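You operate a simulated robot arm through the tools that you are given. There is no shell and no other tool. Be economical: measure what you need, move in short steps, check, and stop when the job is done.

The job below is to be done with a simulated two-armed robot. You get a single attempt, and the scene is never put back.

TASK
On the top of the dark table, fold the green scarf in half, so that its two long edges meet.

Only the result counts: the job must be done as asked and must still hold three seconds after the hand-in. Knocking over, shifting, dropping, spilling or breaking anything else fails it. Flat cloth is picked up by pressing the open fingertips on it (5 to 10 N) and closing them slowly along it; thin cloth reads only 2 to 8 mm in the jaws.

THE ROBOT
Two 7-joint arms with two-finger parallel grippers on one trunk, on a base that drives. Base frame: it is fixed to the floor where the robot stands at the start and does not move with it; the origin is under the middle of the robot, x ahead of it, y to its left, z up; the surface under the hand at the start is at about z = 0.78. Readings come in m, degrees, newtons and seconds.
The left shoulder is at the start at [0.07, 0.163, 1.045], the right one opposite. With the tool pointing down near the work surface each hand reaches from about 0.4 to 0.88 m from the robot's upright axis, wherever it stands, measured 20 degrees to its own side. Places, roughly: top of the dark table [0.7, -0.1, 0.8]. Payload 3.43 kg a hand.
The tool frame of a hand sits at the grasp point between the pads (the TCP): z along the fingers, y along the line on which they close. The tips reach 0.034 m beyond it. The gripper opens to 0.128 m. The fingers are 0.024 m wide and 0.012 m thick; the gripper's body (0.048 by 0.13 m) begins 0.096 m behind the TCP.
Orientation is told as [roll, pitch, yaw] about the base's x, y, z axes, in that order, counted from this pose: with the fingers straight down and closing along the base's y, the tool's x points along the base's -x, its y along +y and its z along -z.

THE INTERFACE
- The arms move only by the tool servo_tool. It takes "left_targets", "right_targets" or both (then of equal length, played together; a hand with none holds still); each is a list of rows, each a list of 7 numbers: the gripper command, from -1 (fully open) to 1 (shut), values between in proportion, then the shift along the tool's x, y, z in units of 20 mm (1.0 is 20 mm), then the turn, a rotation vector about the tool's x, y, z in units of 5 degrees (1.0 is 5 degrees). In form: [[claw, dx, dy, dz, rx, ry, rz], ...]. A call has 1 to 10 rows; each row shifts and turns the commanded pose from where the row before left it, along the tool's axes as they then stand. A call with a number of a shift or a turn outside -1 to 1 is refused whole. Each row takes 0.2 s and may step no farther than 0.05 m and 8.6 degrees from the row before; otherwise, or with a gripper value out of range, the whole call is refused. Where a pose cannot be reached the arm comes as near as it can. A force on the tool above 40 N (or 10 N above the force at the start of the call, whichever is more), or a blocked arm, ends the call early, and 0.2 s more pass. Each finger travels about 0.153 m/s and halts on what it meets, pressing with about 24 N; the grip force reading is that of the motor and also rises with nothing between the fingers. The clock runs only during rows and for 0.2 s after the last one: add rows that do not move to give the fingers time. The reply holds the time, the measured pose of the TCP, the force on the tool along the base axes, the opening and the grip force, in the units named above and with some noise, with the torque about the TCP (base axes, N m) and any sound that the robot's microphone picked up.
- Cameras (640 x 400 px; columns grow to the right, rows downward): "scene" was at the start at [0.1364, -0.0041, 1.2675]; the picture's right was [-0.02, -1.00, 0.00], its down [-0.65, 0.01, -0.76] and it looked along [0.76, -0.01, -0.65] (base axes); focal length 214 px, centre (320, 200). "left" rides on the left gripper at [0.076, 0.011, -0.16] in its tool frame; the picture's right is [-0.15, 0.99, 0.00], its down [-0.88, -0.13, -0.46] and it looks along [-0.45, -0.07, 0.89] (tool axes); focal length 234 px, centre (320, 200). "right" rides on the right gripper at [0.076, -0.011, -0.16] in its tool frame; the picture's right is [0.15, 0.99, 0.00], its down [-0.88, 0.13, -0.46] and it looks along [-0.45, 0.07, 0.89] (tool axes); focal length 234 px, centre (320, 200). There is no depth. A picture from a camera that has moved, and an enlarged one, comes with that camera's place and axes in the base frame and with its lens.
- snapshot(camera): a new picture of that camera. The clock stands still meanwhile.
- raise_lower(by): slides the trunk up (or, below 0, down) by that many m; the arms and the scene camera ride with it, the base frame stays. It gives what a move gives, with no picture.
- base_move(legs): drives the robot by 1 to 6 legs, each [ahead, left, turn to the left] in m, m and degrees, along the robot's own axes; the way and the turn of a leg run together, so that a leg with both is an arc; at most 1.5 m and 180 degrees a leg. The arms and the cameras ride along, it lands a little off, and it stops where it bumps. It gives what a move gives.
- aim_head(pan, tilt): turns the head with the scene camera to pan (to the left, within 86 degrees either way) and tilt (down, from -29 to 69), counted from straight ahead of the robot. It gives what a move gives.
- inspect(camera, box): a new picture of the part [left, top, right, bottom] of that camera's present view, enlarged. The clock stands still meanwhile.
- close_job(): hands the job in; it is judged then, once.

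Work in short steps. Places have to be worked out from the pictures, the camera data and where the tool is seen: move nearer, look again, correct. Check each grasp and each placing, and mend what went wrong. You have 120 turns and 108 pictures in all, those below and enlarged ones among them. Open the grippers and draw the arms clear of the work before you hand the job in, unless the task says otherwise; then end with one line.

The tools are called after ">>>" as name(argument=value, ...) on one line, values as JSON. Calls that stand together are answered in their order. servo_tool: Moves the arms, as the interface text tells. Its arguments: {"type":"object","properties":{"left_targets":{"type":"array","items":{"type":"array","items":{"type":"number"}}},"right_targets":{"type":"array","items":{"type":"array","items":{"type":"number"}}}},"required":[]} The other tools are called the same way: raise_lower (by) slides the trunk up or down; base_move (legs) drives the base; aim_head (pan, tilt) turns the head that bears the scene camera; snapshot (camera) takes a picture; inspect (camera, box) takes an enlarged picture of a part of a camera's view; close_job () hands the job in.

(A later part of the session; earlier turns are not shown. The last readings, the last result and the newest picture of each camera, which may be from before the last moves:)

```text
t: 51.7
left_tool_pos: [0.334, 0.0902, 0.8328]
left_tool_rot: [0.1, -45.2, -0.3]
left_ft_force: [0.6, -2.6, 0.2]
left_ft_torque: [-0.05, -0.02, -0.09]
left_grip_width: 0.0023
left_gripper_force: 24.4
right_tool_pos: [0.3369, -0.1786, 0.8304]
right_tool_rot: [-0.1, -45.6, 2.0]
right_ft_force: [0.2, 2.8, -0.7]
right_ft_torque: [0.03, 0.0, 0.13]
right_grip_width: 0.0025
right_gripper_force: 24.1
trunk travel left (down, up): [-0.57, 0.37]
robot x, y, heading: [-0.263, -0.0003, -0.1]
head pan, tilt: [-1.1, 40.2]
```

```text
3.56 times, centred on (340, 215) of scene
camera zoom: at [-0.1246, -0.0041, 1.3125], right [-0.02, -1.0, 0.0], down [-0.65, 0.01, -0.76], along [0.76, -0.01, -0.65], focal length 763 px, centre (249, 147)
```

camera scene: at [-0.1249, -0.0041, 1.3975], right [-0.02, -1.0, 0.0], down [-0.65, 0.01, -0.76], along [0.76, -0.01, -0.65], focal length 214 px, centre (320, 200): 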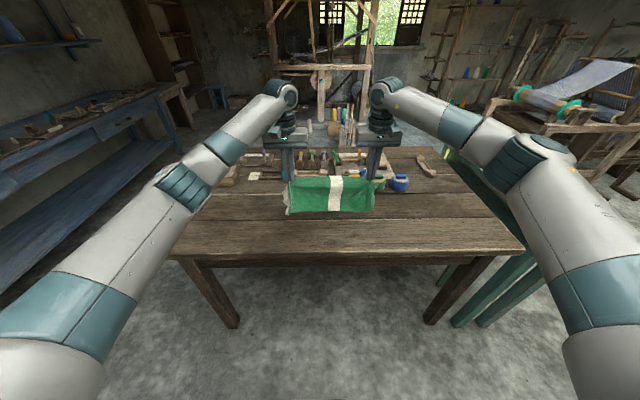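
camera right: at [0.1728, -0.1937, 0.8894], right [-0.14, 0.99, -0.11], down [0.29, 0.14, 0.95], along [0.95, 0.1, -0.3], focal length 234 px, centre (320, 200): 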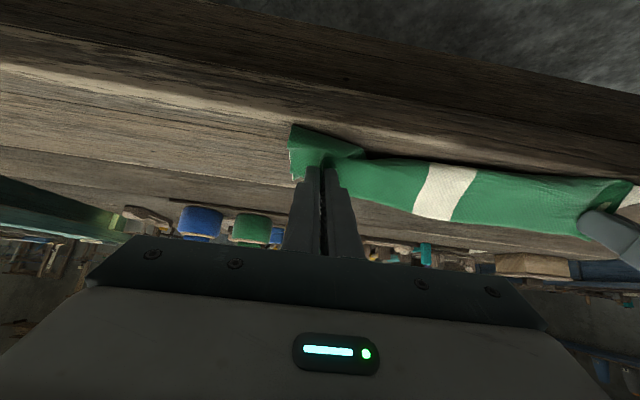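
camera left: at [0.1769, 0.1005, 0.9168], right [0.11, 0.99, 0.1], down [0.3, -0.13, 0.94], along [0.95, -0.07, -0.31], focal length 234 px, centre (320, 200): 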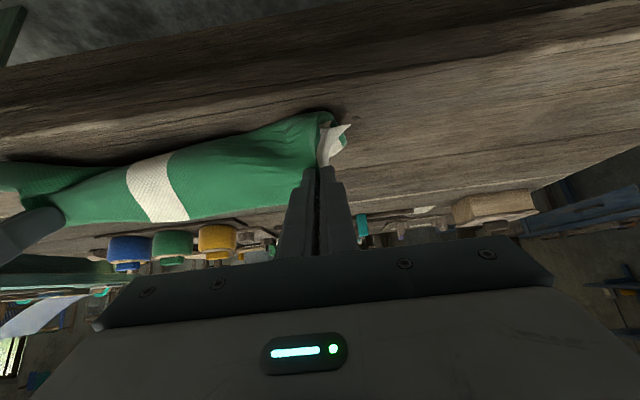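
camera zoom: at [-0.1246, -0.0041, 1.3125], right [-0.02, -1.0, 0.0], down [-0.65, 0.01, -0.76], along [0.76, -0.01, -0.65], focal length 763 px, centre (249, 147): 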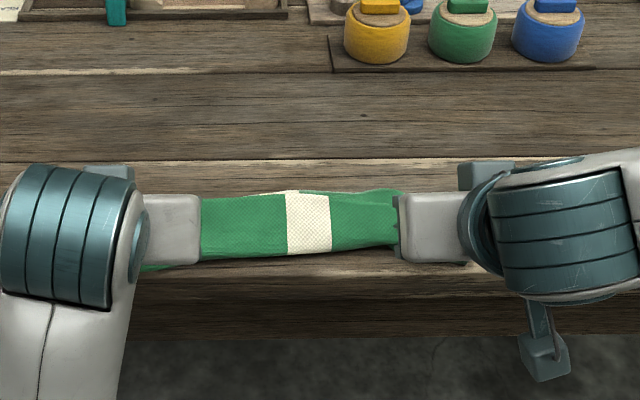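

The lower half now shows on the far side beneath the upper half: the fold is formed. I untilt to vertical while easing forward 40 mm and down 10 mm, laying the held strip flat.

>>> servo_tool(left_targets=[[1, -0.12, 0, 0.2, 0, 1, 0], [1, -0.137, 0, 0.187, 0, 1, 0], [1, -0.153, 0, 0.174, 0, 1, 0], [1, -0.167, 0, 0.16, 0, 1, 0], [1, -0.18, 0, 0.145, 0, 1, 0], [1, -0.193, 0, 0.129, 0, 1, 0], [1, -0.203, 0, 0.112, 0, 1, 0], [1, -0.21, 0, 0.094, 0, 1, 0], [1, -0.22, 0, 0.075, 0, 1, 0], [1, 0, 0, 0, 0, 0, 0]], right_targets=[[1, -0.12, 0, 0.2, 0, 1, 0], [1, -0.137, 0, 0.187, 0, 1, 0], [1, -0.153, 0, 0.174, 0, 1, 0], [1, -0.167, 0, 0.15, 0, 1, 0], [1, -0.18, 0, 0.135, 0, 1, 0], [1, -0.19, 0, 0.119, 0, 1, 0], [1, -0.2, 0, 0.1, 0, 1, 0], [1, -0.2, 0, 0.08, 0, 1, 0], [1, -0.2, 0, 0.06, 0, 1, 0], [1, 0, 0, 0, 0, 0, 0]])

>>> snapshot(camera="left")

>>> snapshot(camera="right")

>>> inspect(camera="scene", box=[250, 160, 430, 270])

```text
t: 52.3
left_tool_pos: [0.3454, 0.1218, 0.8195]
left_tool_rot: [5.6, -37.2, -3.1]
left_ft_force: [0.4, -22.7, 1.5]
left_ft_torque: [-0.86, -0.07, -0.44]
left_grip_width: 0.0089
left_gripper_force: 24.4
right_tool_pos: [0.3419, -0.1641, 0.834]
right_tool_rot: [1.3, -37.8, 2.7]
right_ft_force: [1.2, 21.6, -1.6]
right_ft_torque: [0.69, 0.0, 0.32]
right_grip_width: 0.0026
right_gripper_force: 24.2
trunk travel left (down, up): [-0.57, 0.37]
robot x, y, heading: [-0.2571, -0.0018, 0.0]
head pan, tilt: [-1.1, 40.2]
stopped in row 2 (right hand): the force on the tool passed its limit at 52 N (the readings are from after the stop); the commanded pose is now the measured one
```

```text
45 pictures are left
camera left: at [0.189, 0.1242, 0.9014], right [0.11, 0.98, 0.16], down [0.43, -0.2, 0.88], along [0.9, -0.03, -0.44], focal length 234 px, centre (320, 200)
```

left: 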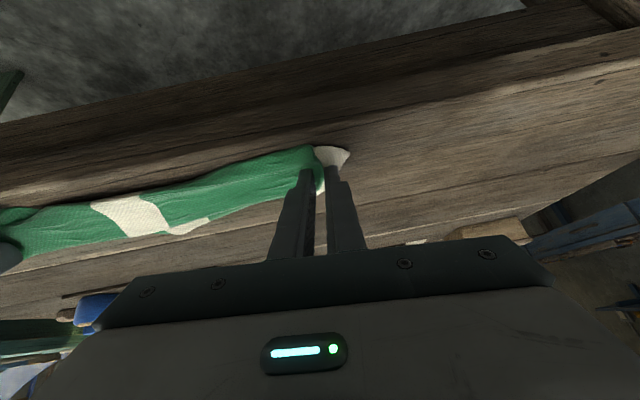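

```text
44 pictures are left
camera right: at [0.1877, -0.1858, 0.9125], right [-0.18, 0.98, -0.07], down [0.41, 0.14, 0.9], along [0.9, 0.13, -0.43], focal length 234 px, centre (320, 200)
```

right: 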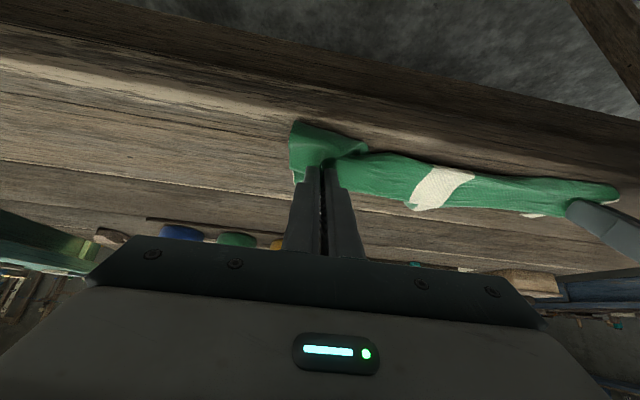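

```text
3.56 times, centred on (340, 215) of scene
camera zoom: at [-0.1244, -0.0031, 1.3125], right [-0.02, -1.0, 0.0], down [-0.65, 0.01, -0.76], along [0.76, -0.01, -0.65], focal length 763 px, centre (249, 147)
```

zoom: 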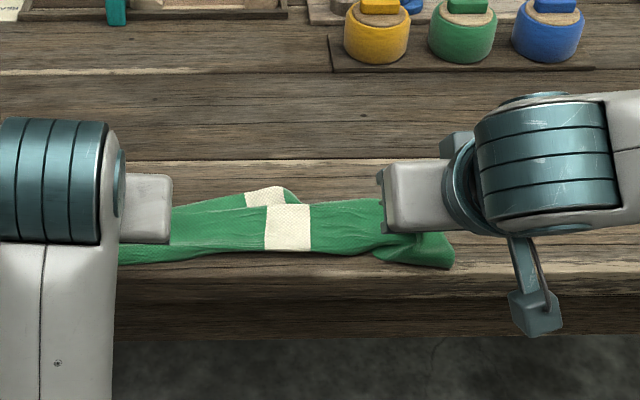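

The left arm lurched 30 mm sideways (a joint limit) and stretched the cloth. I ease it back inward and straighten its roll, without other motion.

>>> servo_tool(left_targets=[[1, 0, -0.4, -0.1, 0, 0, 0], [1, 0, -0.4, -0.1, 0, 0, 0], [1, 0, -0.4, -0.1, 0, 0, 0], [1, 0, 0, 0, 0, 0, 0]], right_targets=[[1, 0, -0.1, 0, 0, 0, 0], [1, 0, -0.1, 0, 0, 0, 0], [1, 0, -0.1, 0, 0, 0, 0], [1, 0, 0, 0, 0, 0, 0]])

>>> snapshot(camera="left")

>>> snapshot(camera="scene")

```text
t: 53.3
left_tool_pos: [0.347, 0.116, 0.8242]
left_tool_rot: [8.3, -37.6, -3.4]
left_ft_force: [0.1, -0.9, 0.2]
left_ft_torque: [-0.02, 0.0, 0.04]
left_grip_width: 0.0
left_gripper_force: 23.5
right_tool_pos: [0.342, -0.1753, 0.8305]
right_tool_rot: [0.9, -37.6, 2.5]
right_ft_force: [-0.2, -0.3, -0.2]
right_ft_torque: [0.01, 0.02, 0.02]
right_grip_width: 0.0022
right_gripper_force: 23.7
trunk travel left (down, up): [-0.57, 0.37]
robot x, y, heading: [-0.2573, 0.0012, -0.1]
head pan, tilt: [-1.1, 40.2]
```

```text
42 pictures are left
camera left: at [0.1902, 0.1123, 0.9035], right [0.09, 0.98, 0.2], down [0.42, -0.22, 0.88], along [0.9, 0.01, -0.43], focal length 234 px, centre (320, 200)
```

left: 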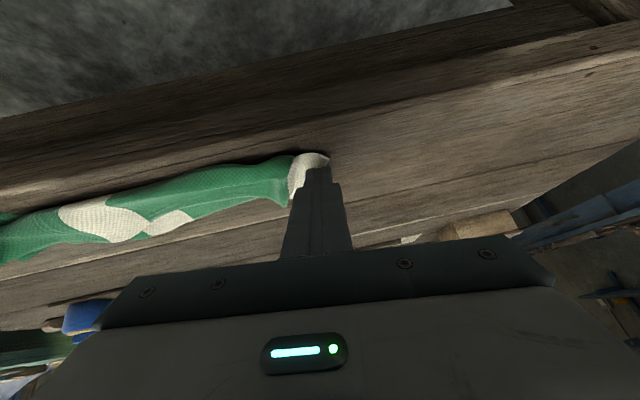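

```text
41 pictures are left
camera scene: at [-0.1246, -0.0045, 1.3125], right [-0.02, -1.0, 0.0], down [-0.65, 0.01, -0.76], along [0.76, -0.01, -0.65], focal length 214 px, centre (320, 200)
```

scene: 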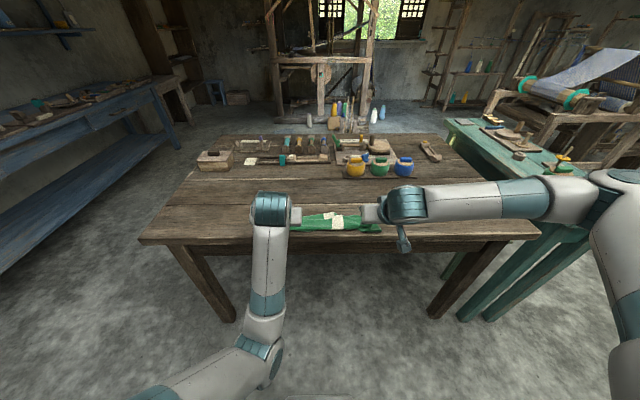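

The left jaw lost the cloth (0 mm). I lift the left hand clear to see how that end lies; the right keeps holding.

>>> servo_tool(left_targets=[[1, -0.5, 0.2, -0.7, 0, 0, 0], [1, -0.5, 0.2, -0.7, 0, 0, 0], [1, -0.5, 0.3, -0.7, 0, 0, 0], [1, -0.5, 0.3, -0.7, 0, 0, 0], [1, -0.5, 0.5, -0.7, 0, 0, 0], [1, -0.5, 0.8, -0.7, 0, 0, 0], [1, -0.5, 0.8, -0.7, 0, 0, 0], [1, -0.5, 0.8, -0.7, 0, 0, 0]])

>>> inspect(camera="scene", box=[250, 160, 430, 270])

```text
t: 53.9
left_tool_pos: [0.3466, 0.1797, 0.8359]
left_tool_rot: [16.6, -36.1, -5.0]
left_ft_force: [0.0, 0.1, 0.1]
left_ft_torque: [-0.01, 0.0, -0.03]
left_grip_width: 0.0001
left_gripper_force: 23.5
right_tool_pos: [0.3435, -0.1759, 0.8312]
right_tool_rot: [1.0, -37.8, 2.5]
right_ft_force: [-0.5, 0.0, 0.0]
right_ft_torque: [0.01, -0.02, -0.01]
right_grip_width: 0.0025
right_gripper_force: 23.9
trunk travel left (down, up): [-0.57, 0.37]
robot x, y, heading: [-0.262, -0.0001, -0.1]
head pan, tilt: [-1.1, 40.2]
stopped in row 2 (left hand): the arm was blocked; the commanded pose is now the measured one
```

```text
3.56 times, centred on (340, 215) of scene
camera zoom: at [-0.1244, -0.0047, 1.3125], right [-0.02, -1.0, 0.0], down [-0.65, 0.01, -0.76], along [0.76, -0.01, -0.65], focal length 763 px, centre (249, 147)
```

zoom: 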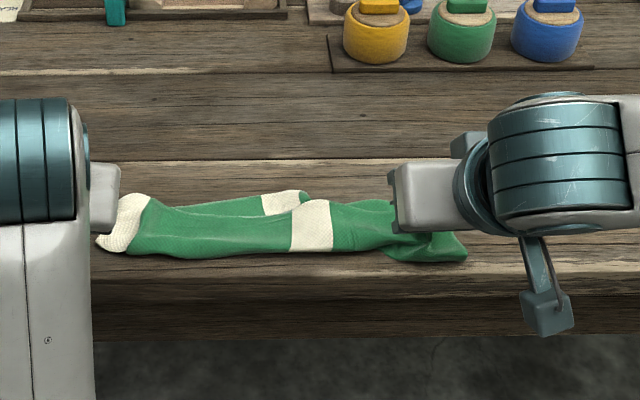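

The left end lies folded. The left arm is in an awkward pose; I release the right gently and pull both hands back along their fingers.

>>> servo_tool(right_targets=[[0.9, 0, 0, 0, 0, 0, 0], [0.8, 0, 0, 0, 0, 0, 0], [0.7, 0, 0, 0, 0, 0, 0], [0.7, 0, 0, -0.5, 0, 0, 0], [0.7, 0, 0, -1, 0, 0, 0], [0.7, -0.3, 0, -1, 0, 0, 0], [0.7, -0.5, 0, -1, 0, 0, 0], [0.7, -0.5, 0, -1, 0, 0, 0]])

>>> servo_tool(left_targets=[[1, 0, 0, -0.5, 0, 0, 0], [1, 0, 0, -0.5, 0, 0, 0], [1, 0, 0, -0.5, 0, 0, 0], [1, 0, 0, -0.5, 0, 0, 0]])

>>> snapshot(camera="scene")

```text
t: 55.7
left_tool_pos: [0.3455, 0.1795, 0.8349]
left_tool_rot: [16.5, -36.1, -5.1]
left_ft_force: [0.5, -0.3, 0.1]
left_ft_torque: [-0.01, 0.02, 0.0]
left_grip_width: 0.0
left_gripper_force: 23.6
right_tool_pos: [0.3095, -0.1773, 0.9179]
right_tool_rot: [1.1, -37.8, 2.5]
right_ft_force: [-0.9, -0.4, -0.1]
right_ft_torque: [-0.02, 0.02, 0.01]
right_grip_width: 0.0192
right_gripper_force: 0.0
trunk travel left (down, up): [-0.57, 0.37]
robot x, y, heading: [-0.2646, -0.0023, 0.2]
head pan, tilt: [-1.1, 40.2]
```

```text
t: 56.7
left_tool_pos: [0.3281, 0.2395, 0.8586]
left_tool_rot: [26.3, -35.3, -6.7]
left_ft_force: [0.1, -0.3, -0.1]
left_ft_torque: [-0.04, -0.02, 0.02]
left_grip_width: 0.0002
left_gripper_force: 22.8
right_tool_pos: [0.3087, -0.1769, 0.9183]
right_tool_rot: [1.0, -37.7, 2.5]
right_ft_force: [0.2, -0.5, 0.5]
right_ft_torque: [-0.04, 0.04, -0.01]
right_grip_width: 0.0194
right_gripper_force: 0.0
trunk travel left (down, up): [-0.57, 0.37]
robot x, y, heading: [-0.2573, -0.0008, 0.2]
head pan, tilt: [-1.1, 40.2]
stopped in row 4 (left hand): the arm was blocked; the commanded pose is now the measured one
```

```text
39 pictures are left
camera scene: at [-0.1245, -0.0044, 1.3125], right [-0.02, -1.0, 0.0], down [-0.65, 0.01, -0.76], along [0.76, -0.01, -0.65], focal length 214 px, centre (320, 200)
```

scene: 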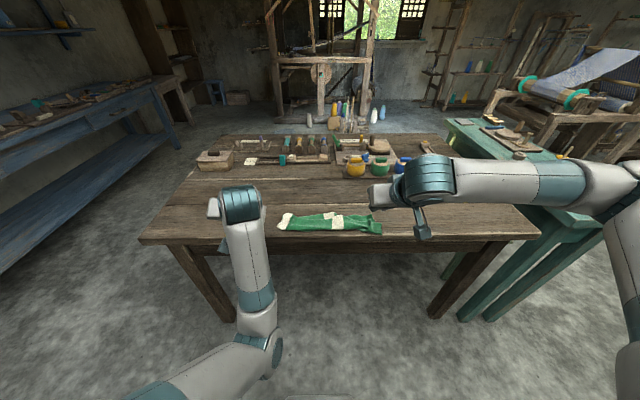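

The scarf is now free. I raise the trunk to clear the table and then work the left arm back to a normal pose.

>>> raise_lower(by=0.2)

>>> servo_tool(left_targets=[[0.7, -0.8, 0, 0, 0, 1, 0], [0.7, -0.8, 0, 0, 0, 1, 0], [0.7, -0.8, 0, 0, 0, 1, 0], [0.7, -0.8, 0, 0, 0, 1, 0], [0.7, -0.8, 0, 0, 0, 1, 0], [0.7, -0.8, 0, 0, 0, 1, 0], [0.7, -0.8, 0, 0, 0, 1, 0]], right_targets=[[0.7, -0.5, 0, 0, 0, 1, 0], [0.7, -0.5, 0, 0, 0, 1, 0], [0.7, -0.5, 0, 0, 0, 1, 0], [0.7, -0.5, 0, 0, 0, 1, 0], [0.7, -0.5, 0, 0, 0, 1, 0], [0.7, -0.5, 0, 0, 0, 1, 0], [0.7, -0.5, 0, 0, 0, 1, 0]])

>>> snapshot(camera="scene")

```text
t: 58.8
left_tool_pos: [0.3268, 0.2386, 1.0579]
left_tool_rot: [26.3, -35.3, -6.7]
left_ft_force: [0.8, -0.1, -0.2]
left_ft_torque: [0.03, 0.01, 0.02]
left_grip_width: 0.0
left_gripper_force: 23.7
right_tool_pos: [0.3107, -0.1783, 1.118]
right_tool_rot: [1.1, -37.7, 2.5]
right_ft_force: [-0.7, -0.6, -0.2]
right_ft_torque: [-0.02, 0.0, 0.04]
right_grip_width: 0.0193
right_gripper_force: 0.1
trunk travel left (down, up): [-0.77, 0.17]
robot x, y, heading: [-0.262, 0.0029, 0.1]
head pan, tilt: [-1.1, 40.2]
```

```text
t: 60.4
left_tool_pos: [0.4533, 0.2537, 1.0783]
left_tool_rot: [21.0, -2.8, 8.0]
left_ft_force: [0.6, 0.0, -0.4]
left_ft_torque: [-0.01, -0.02, -0.05]
left_grip_width: 0.0191
left_gripper_force: 0.1
left hand out of reach, approached as far as the arm can: row 3, 4, 5
right_tool_pos: [0.3747, -0.1723, 1.1426]
right_tool_rot: [0.8, -2.5, 3.1]
right_ft_force: [0.2, 0.2, 0.5]
right_ft_torque: [0.0, 0.0, 0.03]
right_grip_width: 0.0194
right_gripper_force: 0.1
trunk travel left (down, up): [-0.77, 0.17]
robot x, y, heading: [-0.2593, -0.0012, 0.0]
head pan, tilt: [-1.1, 40.2]
```

```text
38 pictures are left
camera scene: at [-0.1226, -0.0044, 1.5122], right [-0.02, -1.0, 0.0], down [-0.65, 0.01, -0.76], along [0.76, -0.01, -0.65], focal length 214 px, centre (320, 200)
```

scene: 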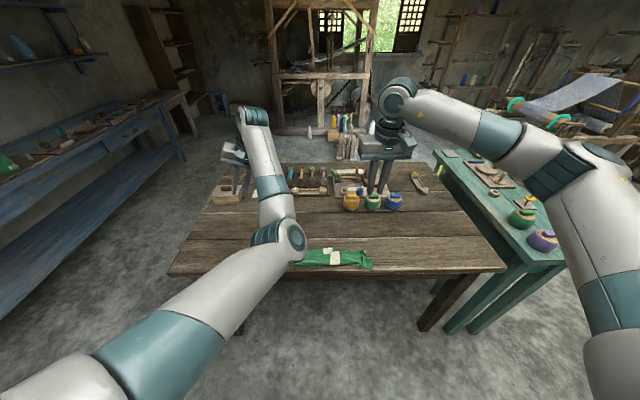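

Both hands are vertical and high again. I straighten the left hand's roll and yaw and move it forward and outward a little, toward its initial posture.

>>> servo_tool(left_targets=[[0.3, -0.2, 0.2, 0, 0.7, 0.1, 0.27], [0.3, -0.2, 0.2, 0, 0.7, 0.1, 0.27], [0.3, -0.2, 0.2, 0, 0.7, 0.1, 0.27], [0.3, -0.2, 0.2, 0, 0.7, 0.1, 0.27], [0.3, 0, 0, 0, 0.7, 0.1, 0.27], [0.3, 0, 0, 0, 0.7, 0.1, 0.27], [0.3, 0, 0, 0, 0, 0, 0]])

>>> snapshot(camera="scene")

>>> snapshot(camera="left")

>>> snapshot(camera="right")

```text
t: 62.0
left_tool_pos: [0.4653, 0.2732, 1.0846]
left_tool_rot: [0.1, 1.4, 0.5]
left_ft_force: [1.0, 0.8, 0.3]
left_ft_torque: [0.02, -0.02, -0.04]
left_grip_width: 0.0448
left_gripper_force: 0.0
right_tool_pos: [0.3744, -0.1727, 1.1435]
right_tool_rot: [0.8, -2.8, 3.1]
right_ft_force: [0.2, 0.1, -0.1]
right_ft_torque: [0.03, 0.0, 0.02]
right_grip_width: 0.0192
right_gripper_force: 0.0
trunk travel left (down, up): [-0.77, 0.17]
robot x, y, heading: [-0.2596, -0.0004, 0.1]
head pan, tilt: [-1.1, 40.2]
```

```text
37 pictures are left
camera scene: at [-0.1242, -0.0046, 1.5124], right [-0.02, -1.0, 0.0], down [-0.65, 0.01, -0.76], along [0.76, -0.01, -0.65], focal length 214 px, centre (320, 200)
```

scene: 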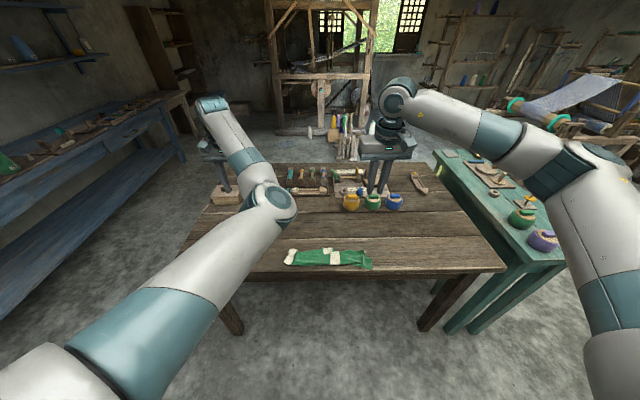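

```text
36 pictures are left
camera left: at [0.3942, 0.2821, 1.2451], right [0.14, 0.99, 0.0], down [0.89, -0.12, 0.43], along [0.43, -0.06, -0.9], focal length 234 px, centre (320, 200)
```

left: 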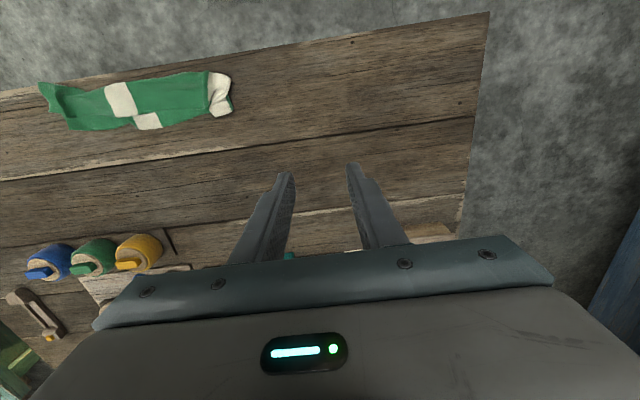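

```text
35 pictures are left
camera right: at [0.2928, -0.19, 1.3], right [-0.2, 0.98, 0.01], down [0.85, 0.17, 0.5], along [0.49, 0.11, -0.87], focal length 234 px, centre (320, 200)
```

right: 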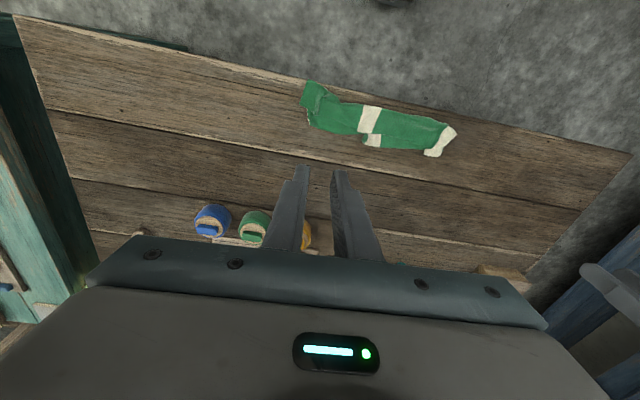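

The scarf is visible from above on both wrist cameras; I enlarge to judge the fold.

>>> inspect(camera="right", box=[280, 65, 480, 175])

>>> inspect(camera="left", box=[20, 50, 250, 150])

>>> inspect(camera="scene", box=[270, 230, 390, 290])

```text
3.20 times, centred on (380, 120) of right
camera zoom: at [0.2928, -0.19, 1.3], right [-0.2, 0.98, 0.01], down [0.85, 0.17, 0.5], along [0.49, 0.11, -0.87], focal length 749 px, centre (128, 456)
```

zoom: 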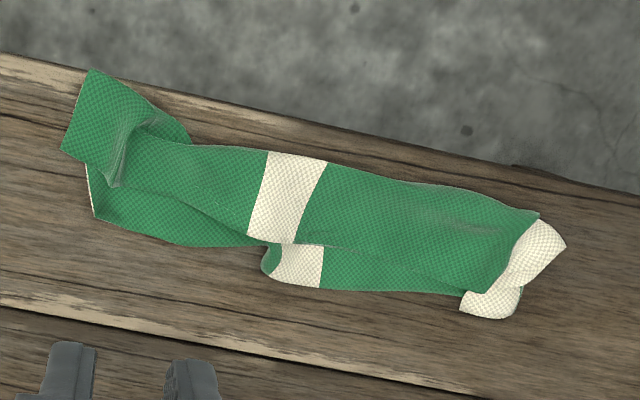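

```text
2.78 times, centred on (135, 100) of left
camera zoom: at [0.3942, 0.2821, 1.2451], right [0.14, 0.99, 0.0], down [0.89, -0.12, 0.43], along [0.43, -0.06, -0.9], focal length 652 px, centre (835, 478)
```

zoom: 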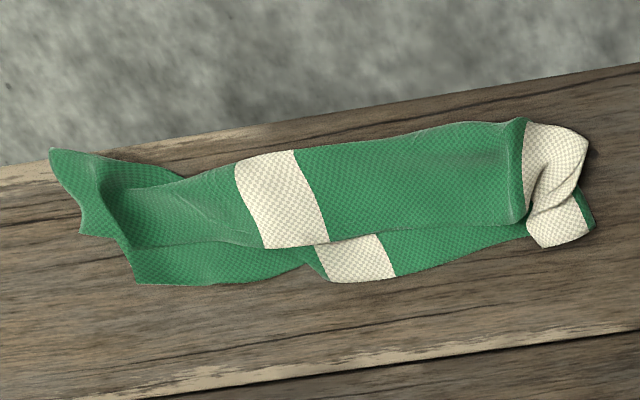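

```text
5.33 times, centred on (330, 260) of scene
camera zoom: at [-0.1242, -0.0046, 1.5124], right [-0.02, -1.0, 0.0], down [-0.65, 0.01, -0.76], along [0.76, -0.01, -0.65], focal length 1144 px, centre (267, -120)
```

zoom: 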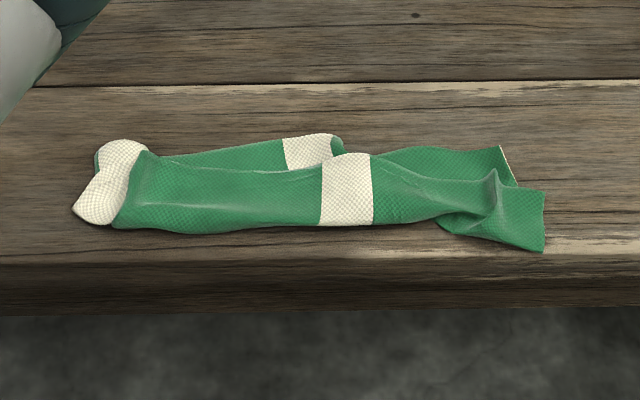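

The fold has formed with the crease toward the robot; the upper edge is just short of the lower edge: ~1.5 cm left, ~2.8 cm middle, ~3.5 cm right. I park the left hand up and outward, straighten the right hand, and lower the trunk to work with the right.

>>> servo_tool(left_targets=[[0.3, -0.3, 0.8, -0.7, 0, 0, 0], [0.3, -0.3, 0.8, -0.7, 0, 0, 0], [0.3, -0.3, 0.8, -0.7, 0, 0, 0], [0.3, -0.3, 0.8, -0.7, 0, 0, 0], [0.3, 0, 0.8, -0.7, 0, 0, 0], [0.3, 0, 0.8, -0.7, 0, 0, 0]], right_targets=[[0.6, 0, 0, 0, 0, 0.3, 0.3], [0.6, 0, 0, 0, 0, 0.26, 0.3], [0.6, 0, 0, 0, -0.1, 0, 0], [0.6, 0, 0, 0, 0, 0, 0], [0.6, 0, 0, 0, 0, 0, 0], [0.6, 0, 0, 0, 0, 0, 0]])

>>> raise_lower(by=-0.2)

>>> snapshot(camera="scene")

>>> snapshot(camera="right")

```text
t: 63.4
left_tool_pos: [0.4904, 0.3692, 1.1685]
left_tool_rot: [0.2, 1.4, 0.7]
left_ft_force: [-1.0, -0.3, 0.1]
left_ft_torque: [0.02, 0.02, 0.05]
left_grip_width: 0.0447
left_gripper_force: 0.1
right_tool_pos: [0.3719, -0.175, 1.1446]
right_tool_rot: [1.3, 0.1, 0.1]
right_ft_force: [-0.6, 1.0, 0.0]
right_ft_torque: [0.01, -0.03, 0.0]
right_grip_width: 0.0256
right_gripper_force: 0.1
trunk travel left (down, up): [-0.77, 0.17]
robot x, y, heading: [-0.2594, 0.001, 0.1]
head pan, tilt: [-1.1, 40.2]
```

```text
t: 65.6
left_tool_pos: [0.492, 0.3678, 0.9681]
left_tool_rot: [0.2, 1.5, 0.5]
left_ft_force: [0.5, -0.1, -0.2]
left_ft_torque: [0.01, 0.05, 0.0]
left_grip_width: 0.0449
left_gripper_force: 0.1
right_tool_pos: [0.3729, -0.1727, 0.9443]
right_tool_rot: [1.4, 0.2, 0.1]
right_ft_force: [0.3, -0.6, -0.3]
right_ft_torque: [-0.04, 0.0, 0.0]
right_grip_width: 0.0254
right_gripper_force: 0.2
trunk travel left (down, up): [-0.57, 0.37]
robot x, y, heading: [-0.2606, -0.001, 0.0]
head pan, tilt: [-1.1, 40.2]
```

```text
31 pictures are left
camera scene: at [-0.1246, -0.0044, 1.3125], right [-0.02, -1.0, 0.0], down [-0.65, 0.01, -0.76], along [0.76, -0.01, -0.65], focal length 214 px, centre (320, 200)
```

scene: 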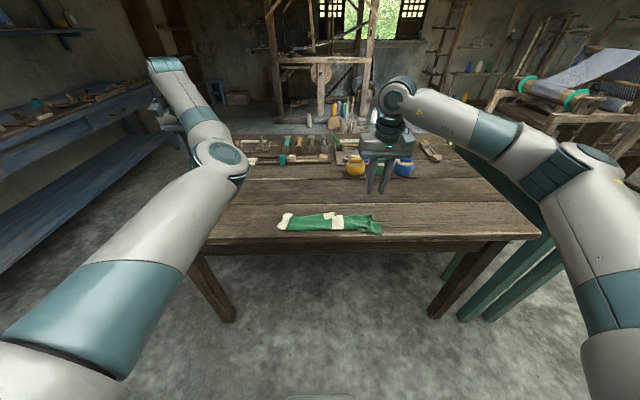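

```text
30 pictures are left
camera right: at [0.2996, -0.1878, 1.1046], right [-0.15, 0.99, 0.02], down [0.88, 0.12, 0.46], along [0.45, 0.09, -0.89], focal length 234 px, centre (320, 200)
```

right: 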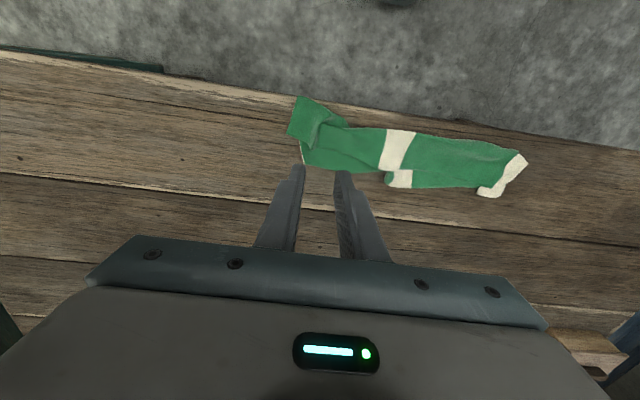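

The ridge of the right upper corner sits at about (0.372, −0.176), directly below the right hand. I descend with jaws at 26 mm around it.

>>> servo_tool(right_targets=[[0.6, 0, -0.05, 0.9, 0.28, 0, 0], [0.6, 0, 0, 0.9, 0, 0, 0], [0.6, 0, 0, 0.9, 0, 0, 0], [0.6, 0, 0, 0.9, 0, 0, 0], [0.6, 0, 0, 0.9, 0, 0, 0], [0.6, 0, 0, 0.8, 0, 0, 0], [0.6, 0, 0, 0, 0, 0, 0]])

>>> inspect(camera="right", box=[220, 60, 460, 210])

```text
t: 67.2
left_tool_pos: [0.49, 0.3684, 0.9683]
left_tool_rot: [0.1, 1.4, 0.7]
left_ft_force: [0.1, -0.5, 0.3]
left_ft_torque: [0.0, 0.03, -0.02]
left_grip_width: 0.0449
left_gripper_force: 0.1
right_tool_pos: [0.3734, -0.1756, 0.837]
right_tool_rot: [-0.1, 0.1, 0.1]
right_ft_force: [0.0, -0.7, 0.4]
right_ft_torque: [0.0, -0.01, -0.01]
right_grip_width: 0.0259
right_gripper_force: 0.0
trunk travel left (down, up): [-0.57, 0.37]
robot x, y, heading: [-0.2602, -0.0039, -0.0]
head pan, tilt: [-1.1, 40.2]
```

```text
2.67 times, centred on (340, 135) of right
camera zoom: at [0.3004, -0.1849, 0.9979], right [-0.15, 0.99, 0.0], down [0.88, 0.13, 0.45], along [0.45, 0.07, -0.89], focal length 624 px, centre (267, 373)
```

zoom: 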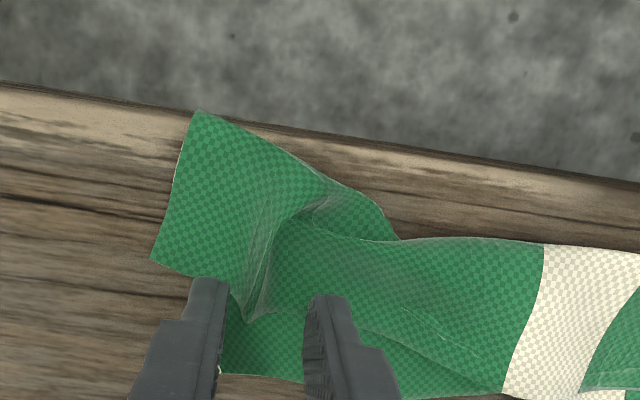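

The fingers bracket the ridge exactly, flush with the upper edge at x≈0.385. I lower 15 mm without pressing and close slowly on the upper layer.

>>> servo_tool(right_targets=[[0.6, 0, 0, 0.4, 0, 0, 0], [0.6, 0, 0, 0.4, 0, 0, 0], [0.65, 0, 0, 0, 0, 0, 0], [0.7, 0, 0, 0, 0, 0, 0], [0.76, 0, 0, 0, 0, 0, 0], [0.82, 0, 0, 0, 0, 0, 0], [0.88, 0, 0, 0, 0, 0, 0], [0.94, 0, 0, 0, 0, 0, 0], [1, 0, 0, 0, 0, 0, 0], [1, 0, 0, 0, 0, 0, 0]])

>>> inspect(camera="right", box=[220, 60, 460, 210])

```text
t: 69.4
left_tool_pos: [0.4897, 0.369, 0.9685]
left_tool_rot: [0.2, 1.4, 0.7]
left_ft_force: [-0.4, 0.0, 0.2]
left_ft_torque: [-0.02, -0.02, 0.0]
left_grip_width: 0.0445
left_gripper_force: 0.1
right_tool_pos: [0.3739, -0.1736, 0.8208]
right_tool_rot: [0.1, 0.0, 0.1]
right_ft_force: [-0.6, -0.1, 0.8]
right_ft_torque: [-0.02, -0.01, -0.01]
right_grip_width: 0.0023
right_gripper_force: 23.9
trunk travel left (down, up): [-0.57, 0.37]
robot x, y, heading: [-0.2627, -0.0034, 0.3]
head pan, tilt: [-1.1, 40.2]
```

```text
2.67 times, centred on (340, 135) of right
camera zoom: at [0.3002, -0.1844, 0.9817], right [-0.15, 0.99, 0.0], down [0.88, 0.13, 0.45], along [0.45, 0.07, -0.89], focal length 624 px, centre (267, 373)
```

zoom: 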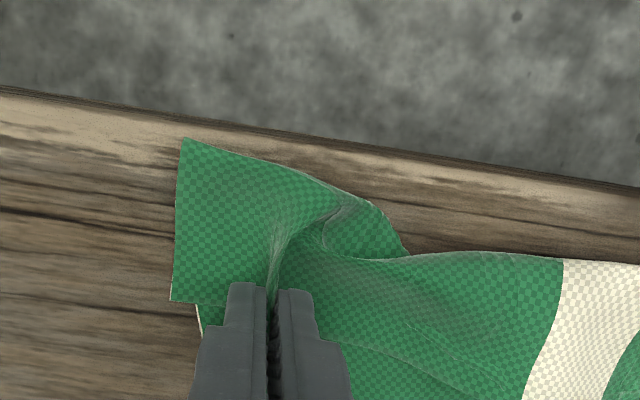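

Only the upper layer is gripped (2.3 mm). I lift slightly, pull it 28 mm away from the robot and 10 mm left to meet the lower corner, and lower again.

>>> servo_tool(right_targets=[[1, -0.1, 0, -0.4, 0, 0, 0], [1, -0.3, 0.1, 0, 0, 0, 0], [1, -0.3, 0.1, 0, 0, 0, 0], [1, -0.3, 0.15, 0, 0, 0, 0], [1, -0.3, 0.15, 0, 0, 0, 0], [1, -0.2, 0, 0.35, 0, 0, 0], [1, 0, 0, 0, 0, 0, 0]])

>>> snapshot(camera="right")

>>> inspect(camera="scene", box=[260, 190, 400, 260])

```text
t: 71.0
left_tool_pos: [0.4898, 0.3689, 0.9694]
left_tool_rot: [0.2, 1.5, 0.6]
left_ft_force: [1.2, 0.6, 0.3]
left_ft_torque: [0.02, -0.02, -0.01]
left_grip_width: 0.0449
left_gripper_force: 0.1
right_tool_pos: [0.4036, -0.1633, 0.8224]
right_tool_rot: [-0.1, 0.1, 0.0]
right_ft_force: [-0.2, -0.7, -0.2]
right_ft_torque: [-0.01, -0.02, -0.01]
right_grip_width: 0.0024
right_gripper_force: 23.4
trunk travel left (down, up): [-0.57, 0.37]
robot x, y, heading: [-0.2612, -0.0032, 0.1]
head pan, tilt: [-1.1, 40.2]
```

```text
27 pictures are left
camera right: at [0.3299, -0.1742, 0.9833], right [-0.15, 0.99, 0.0], down [0.88, 0.13, 0.45], along [0.45, 0.07, -0.89], focal length 234 px, centre (320, 200)
```

right: 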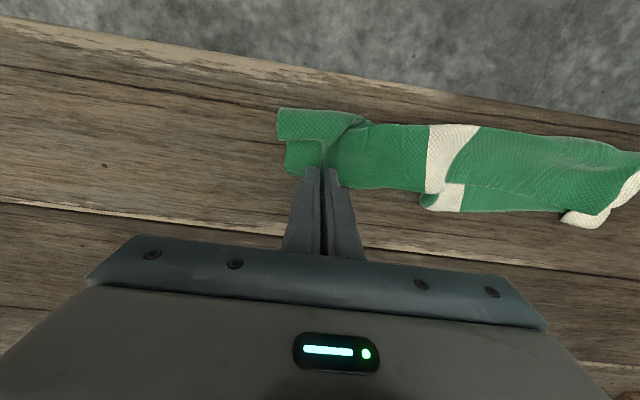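

```text
4.57 times, centred on (330, 225) of scene
camera zoom: at [-0.1245, -0.0044, 1.3125], right [-0.02, -1.0, 0.0], down [-0.65, 0.01, -0.76], along [0.76, -0.01, -0.65], focal length 980 px, centre (274, 86)
```

zoom: 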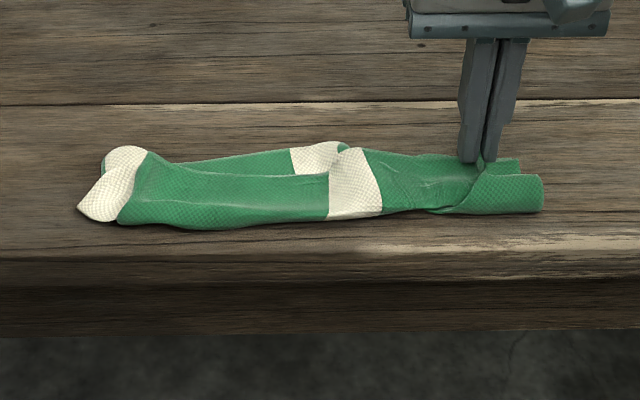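

Much better. I release by opening slowly and lift.

>>> servo_tool(right_targets=[[0.9, 0, 0, 0, 0, 0, 0], [0.8, 0, 0, 0, 0, 0, 0], [0.7, 0, 0, 0, 0, 0, 0], [0.6, 0, 0, 0, 0, 0, 0], [0.6, 0, 0, -0.6, 0, 0, 0], [0.6, 0, 0, -1, 0, 0, 0], [0.6, 0, 0, -1, 0, 0, 0], [0.6, 0, 0, -1, 0, 0, 0]])

>>> inspect(camera="right", box=[240, 70, 600, 240])

```text
t: 72.8
left_tool_pos: [0.4903, 0.3683, 0.9681]
left_tool_rot: [0.2, 1.4, 0.6]
left_ft_force: [0.4, -0.4, -0.1]
left_ft_torque: [0.02, -0.01, 0.0]
left_grip_width: 0.0447
left_gripper_force: 0.1
right_tool_pos: [0.4038, -0.1641, 0.8955]
right_tool_rot: [-0.1, 0.1, 0.1]
right_ft_force: [0.5, -0.3, 0.5]
right_ft_torque: [0.02, 0.03, -0.02]
right_grip_width: 0.0258
right_gripper_force: 0.1
trunk travel left (down, up): [-0.57, 0.37]
robot x, y, heading: [-0.2612, 0.0011, -0.3]
head pan, tilt: [-1.1, 40.2]
```

```text
1.78 times, centred on (420, 155) of right
camera zoom: at [0.3301, -0.1742, 1.0559], right [-0.15, 0.99, 0.0], down [0.88, 0.13, 0.45], along [0.45, 0.07, -0.89], focal length 416 px, centre (142, 280)
```

zoom: 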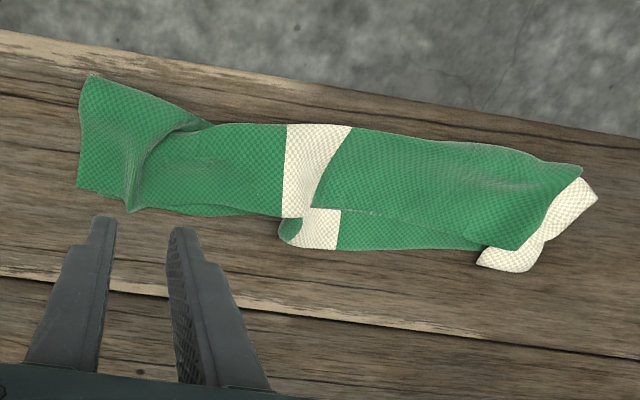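

The right end now meets. Still exposed is ~1.5–2 cm of lower layer from the middle to the left end. I go to the upper edge at y≈0.02 to pinch and pull it likewise.

>>> servo_tool(right_targets=[[0.6, 0.069, 0.92, 0.0, 0, 0, 0], [0.6, 0.069, 0.92, 0.0, 0, 0, 0], [0.6, 0.069, 0.92, 0.1, 0, 0, 0], [0.6, 0.069, 0.92, 0.2, 0, 0, 0], [0.6, 0.069, 0.92, 0.3, 0, 0, 0], [0.6, 0.069, 0.92, 0.4, 0, 0, 0], [0.6, 0.069, 0.92, 0.4, 0, 0, 0], [0.6, 0.069, 0.92, 0.5, 0, 0, 0], [0.6, 0.069, 0.92, 0.6, 0, 0, 0], [0.6, 0.069, 0.92, 0.6, 0, 0, 0]])

>>> inspect(camera="right", box=[200, 70, 520, 240])

```text
t: 75.0
left_tool_pos: [0.4903, 0.369, 0.9681]
left_tool_rot: [0.2, 1.5, 0.5]
left_ft_force: [0.0, -0.4, 0.7]
left_ft_torque: [-0.02, -0.03, 0.03]
left_grip_width: 0.045
left_gripper_force: 0.1
right_tool_pos: [0.3891, 0.0206, 0.8333]
right_tool_rot: [0.0, 0.2, 0.1]
right_ft_force: [-0.4, -0.1, -0.1]
right_ft_torque: [-0.05, 0.01, -0.01]
right_grip_width: 0.0259
right_gripper_force: 0.0
trunk travel left (down, up): [-0.57, 0.37]
robot x, y, heading: [-0.2601, -0.0002, 0.1]
head pan, tilt: [-1.1, 40.2]
```

```text
2.00 times, centred on (360, 155) of right
camera zoom: at [0.3154, 0.0098, 0.994], right [-0.15, 0.99, 0.0], down [0.88, 0.13, 0.45], along [0.45, 0.07, -0.89], focal length 468 px, centre (240, 290)
```

zoom: 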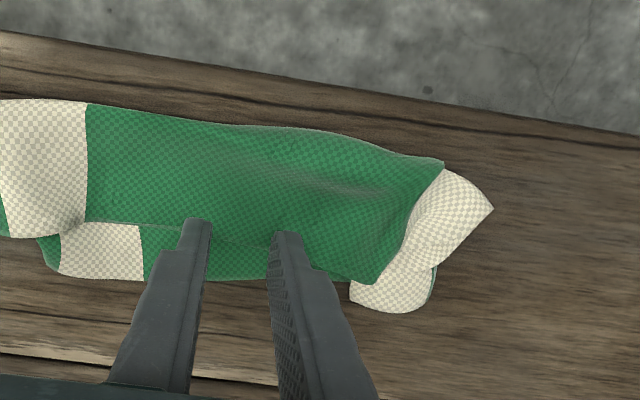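

The upper edge here is at x≈0.395. I shift 6 mm back so the pads stay on the upper layer only, and lower to light contact.

>>> servo_tool(right_targets=[[0.6, 0.3, 0, 0.2, 0, 0, 0], [0.6, 0, 0, 0.2, 0, 0, 0], [0.6, 0, 0, 0.15, 0, 0, 0], [0.6, 0, 0, 0.1, 0, 0, 0], [0.6, 0, 0, 0, 0, 0, 0]])

```text
t: 76.2
left_tool_pos: [0.4903, 0.3698, 0.9682]
left_tool_rot: [0.2, 1.4, 0.6]
left_ft_force: [0.3, -0.2, 1.1]
left_ft_torque: [-0.01, 0.03, 0.03]
left_grip_width: 0.0448
left_gripper_force: 0.1
right_tool_pos: [0.3818, 0.0197, 0.8192]
right_tool_rot: [-0.2, 0.0, 0.1]
right_ft_force: [0.1, 0.2, 0.9]
right_ft_torque: [-0.03, 0.05, 0.0]
right_grip_width: 0.0256
right_gripper_force: 0.1
trunk travel left (down, up): [-0.57, 0.37]
robot x, y, heading: [-0.2616, 0.0036, -0.0]
head pan, tilt: [-1.1, 40.2]
```

Barely touching. I lower another 1.5 mm and close slowly.

>>> servo_tool(right_targets=[[0.6, 0, 0, 0.05, 0, 0, 0], [0.6, 0, 0, 0.025, 0, 0, 0], [0.65, 0, 0, 0, 0, 0, 0], [0.7, 0, 0, 0, 0, 0, 0], [0.75, 0, 0, 0, 0, 0, 0], [0.8, 0, 0, 0, 0, 0, 0], [0.85, 0, 0, 0, 0, 0, 0], [0.9, 0, 0, 0, 0, 0, 0], [0.95, 0, 0, 0, 0, 0, 0], [1, 0, 0, 0, 0, 0, 0]])

>>> inspect(camera="right", box=[200, 70, 520, 240])

```text
t: 78.4
left_tool_pos: [0.4903, 0.3692, 0.9705]
left_tool_rot: [0.2, 1.3, 0.6]
left_ft_force: [-1.0, 0.5, 0.7]
left_ft_torque: [0.0, 0.01, 0.01]
left_grip_width: 0.0449
left_gripper_force: 0.1
right_tool_pos: [0.3829, 0.0195, 0.818]
right_tool_rot: [0.0, 0.1, 0.1]
right_ft_force: [0.3, 0.2, 0.1]
right_ft_torque: [-0.01, -0.01, 0.04]
right_grip_width: 0.0
right_gripper_force: 23.6
trunk travel left (down, up): [-0.57, 0.37]
robot x, y, heading: [-0.2634, -0.0009, 0.1]
head pan, tilt: [-1.1, 40.2]
```

```text
2.00 times, centred on (360, 155) of right
camera zoom: at [0.3088, 0.0097, 0.9792], right [-0.15, 0.99, 0.0], down [0.88, 0.13, 0.45], along [0.45, 0.07, -0.89], focal length 468 px, centre (240, 290)
```

zoom: 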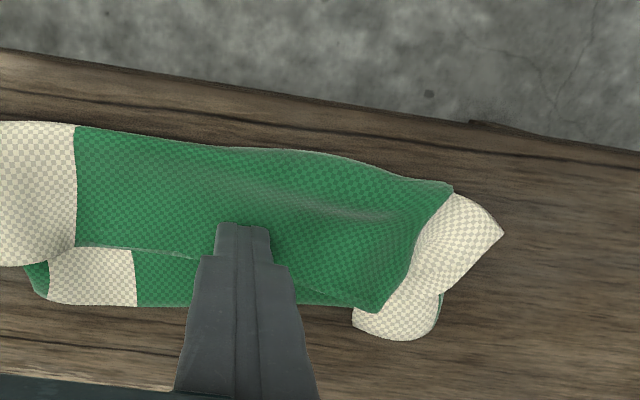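

Nothing was caught: too light. I reopen to 32 mm, press to about 5 N.

>>> servo_tool(right_targets=[[0.8, 0, 0, -0.2, 0, 0, 0], [0.5, 0, 0, 0, 0, 0, 0], [0.5, 0, 0, 0.2, 0, 0, 0], [0.5, 0, 0, 0.08, 0, 0, 0], [0.5, 0, 0, 0.04, 0, 0, 0], [0.5, 0, 0, 0, 0, 0, 0]])

```text
t: 79.8
left_tool_pos: [0.4888, 0.3689, 0.9704]
left_tool_rot: [0.3, 1.4, 0.6]
left_ft_force: [-0.2, 0.2, 0.3]
left_ft_torque: [0.0, 0.02, -0.01]
left_grip_width: 0.045
left_gripper_force: 0.0
right_tool_pos: [0.3823, 0.0196, 0.8177]
right_tool_rot: [-0.1, 0.1, 0.1]
right_ft_force: [-0.4, -0.6, 6.7]
right_ft_torque: [0.03, -0.01, -0.02]
right_grip_width: 0.0323
right_gripper_force: 0.3
trunk travel left (down, up): [-0.57, 0.37]
robot x, y, heading: [-0.2615, 0.0003, -0.0]
head pan, tilt: [-1.1, 40.2]
```

6.7 N of pressure now; close slowly.

>>> servo_tool(right_targets=[[0.55, 0, 0, 0, 0, 0, 0], [0.6, 0, 0, 0, 0, 0, 0], [0.65, 0, 0, 0, 0, 0, 0], [0.7, 0, 0, 0, 0, 0, 0], [0.75, 0, 0, 0, 0, 0, 0], [0.8, 0, 0, 0, 0, 0, 0], [0.85, 0, 0, 0, 0, 0, 0], [0.9, 0, 0, 0, 0, 0, 0], [0.95, 0, 0, 0, 0, 0, 0], [1, 0, 0, 0, 0, 0, 0]])

>>> inspect(camera="right", box=[200, 70, 520, 240])

```text
t: 82.0
left_tool_pos: [0.4898, 0.3686, 0.9692]
left_tool_rot: [0.1, 1.3, 0.6]
left_ft_force: [-0.2, -0.8, -0.2]
left_ft_torque: [-0.04, -0.01, 0.0]
left_grip_width: 0.0447
left_gripper_force: 0.0
right_tool_pos: [0.3819, 0.0208, 0.8166]
right_tool_rot: [0.0, 0.1, 0.1]
right_ft_force: [0.2, 0.5, 9.3]
right_ft_torque: [0.04, -0.07, 0.02]
right_grip_width: 0.0001
right_gripper_force: 24.0
trunk travel left (down, up): [-0.57, 0.37]
robot x, y, heading: [-0.2584, -0.0028, 0.2]
head pan, tilt: [-1.1, 40.2]
```

```text
2.00 times, centred on (360, 155) of right
camera zoom: at [0.3084, 0.0097, 0.9768], right [-0.15, 0.99, 0.0], down [0.88, 0.13, 0.45], along [0.45, 0.07, -0.89], focal length 468 px, centre (240, 290)
```

zoom: 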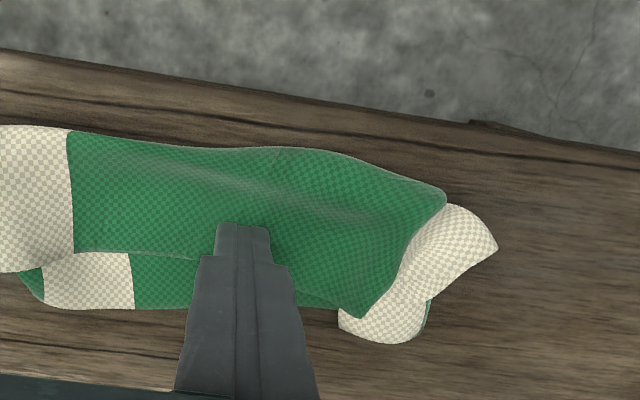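

It slid out. As the closed fingers still press (9 N) on the upper layer, I try simply sliding it 12 mm away from the robot by friction.

>>> servo_tool(right_targets=[[1, -0.15, 0, -0.01, 0, 0, 0], [1, -0.15, 0, 0, 0, 0, 0], [1, -0.15, 0, 0, 0, 0, 0], [1, -0.15, 0, 0, 0, 0, 0], [1, 0, 0, 0, 0, 0, 0]])

>>> inspect(camera="right", box=[200, 70, 520, 240])

```text
t: 83.2
left_tool_pos: [0.4902, 0.3695, 0.9694]
left_tool_rot: [0.2, 1.3, 0.7]
left_ft_force: [0.6, -0.2, -1.2]
left_ft_torque: [0.0, 0.0, 0.04]
left_grip_width: 0.0446
left_gripper_force: 0.1
right_tool_pos: [0.3949, 0.0202, 0.8163]
right_tool_rot: [-0.2, 0.1, 0.0]
right_ft_force: [-1.3, -0.2, 5.4]
right_ft_torque: [0.0, 0.04, 0.03]
right_grip_width: 0.0
right_gripper_force: 24.0
trunk travel left (down, up): [-0.57, 0.37]
robot x, y, heading: [-0.2664, 0.0012, -0.0]
head pan, tilt: [-1.1, 40.2]
```

```text
2.00 times, centred on (360, 155) of right
camera zoom: at [0.3203, 0.0091, 0.977], right [-0.15, 0.99, 0.0], down [0.88, 0.13, 0.45], along [0.45, 0.07, -0.89], focal length 468 px, centre (240, 290)
```

zoom: 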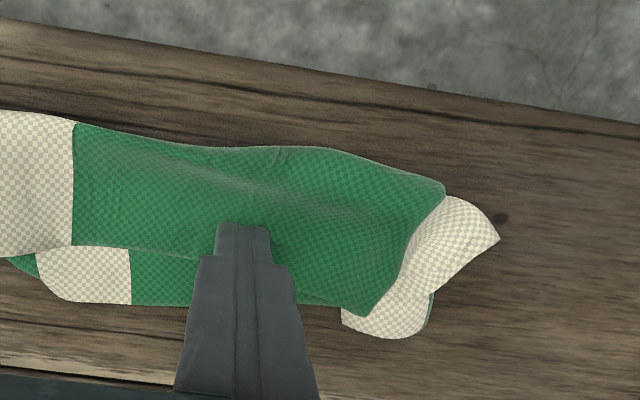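

Both layers slid together. I try the pinch again with a wider start (50 mm), as worked on the flat cloth, at ~8 N.

>>> servo_tool(right_targets=[[0.8, 0.1, 0, -0.3, 0, 0, 0], [0.4, 0, 0, -0.1, 0, 0, 0], [0.2, 0, 0, 0, 0, 0, 0], [0.2, 0, 0, 0.3, 0, 0, 0], [0.2, 0, 0, 0.08, 0, 0, 0], [0.2, 0, 0, 0.05, 0, 0, 0], [0.2, 0, 0, 0, 0, 0, 0]])

```text
t: 84.8
left_tool_pos: [0.491, 0.3689, 0.9695]
left_tool_rot: [0.2, 1.4, 0.7]
left_ft_force: [0.1, 1.0, 0.7]
left_ft_torque: [0.02, 0.0, -0.03]
left_grip_width: 0.045
left_gripper_force: 0.0
right_tool_pos: [0.393, 0.0194, 0.816]
right_tool_rot: [0.0, 0.0, 0.1]
right_ft_force: [1.2, 0.7, 7.6]
right_ft_torque: [0.15, -0.04, 0.0]
right_grip_width: 0.0514
right_gripper_force: 0.0
trunk travel left (down, up): [-0.57, 0.37]
robot x, y, heading: [-0.2654, -0.0013, 0.1]
head pan, tilt: [-1.1, 40.2]
```

7.6 N; I close slowly from 51 mm.

>>> servo_tool(right_targets=[[0.28, 0, 0, 0, 0, 0, 0], [0.36, 0, 0, 0, 0, 0, 0], [0.44, 0, 0, 0, 0, 0, 0], [0.52, 0, 0, 0, 0, 0, 0], [0.6, 0, 0, 0, 0, 0, 0], [0.68, 0, 0, 0, 0, 0, 0], [0.76, 0, 0, 0, 0, 0, 0], [0.84, 0, 0, 0, 0, 0, 0], [0.92, 0, 0, 0, 0, 0, 0], [1, 0, 0, 0, 0, 0, 0]])

>>> inspect(camera="right", box=[160, 70, 520, 240])

```text
t: 87.0
left_tool_pos: [0.4879, 0.369, 0.9705]
left_tool_rot: [0.2, 1.4, 0.6]
left_ft_force: [0.1, 1.0, 0.2]
left_ft_torque: [0.0, -0.01, -0.01]
left_grip_width: 0.0447
left_gripper_force: 0.0
right_tool_pos: [0.3934, 0.0198, 0.8171]
right_tool_rot: [0.0, 0.0, 0.0]
right_ft_force: [-0.5, 0.5, 13.4]
right_ft_torque: [0.07, -0.08, -0.02]
right_grip_width: 0.0027
right_gripper_force: 23.7
trunk travel left (down, up): [-0.57, 0.37]
robot x, y, heading: [-0.2661, -0.0001, -0.0]
head pan, tilt: [-1.1, 40.2]
```

```text
1.78 times, centred on (340, 155) of right
camera zoom: at [0.3182, 0.0094, 0.9767], right [-0.15, 0.99, 0.0], down [0.88, 0.13, 0.46], along [0.45, 0.07, -0.89], focal length 416 px, centre (284, 280)
```

zoom: 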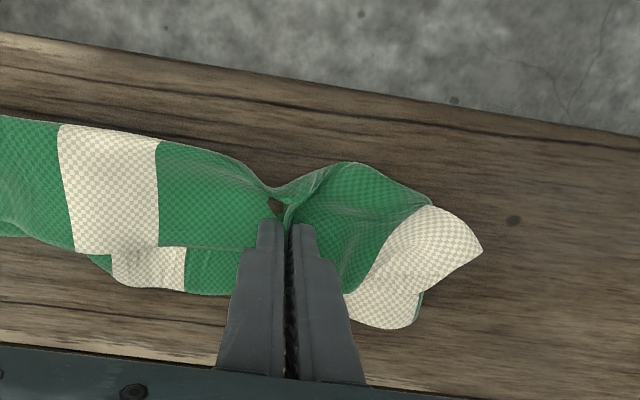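

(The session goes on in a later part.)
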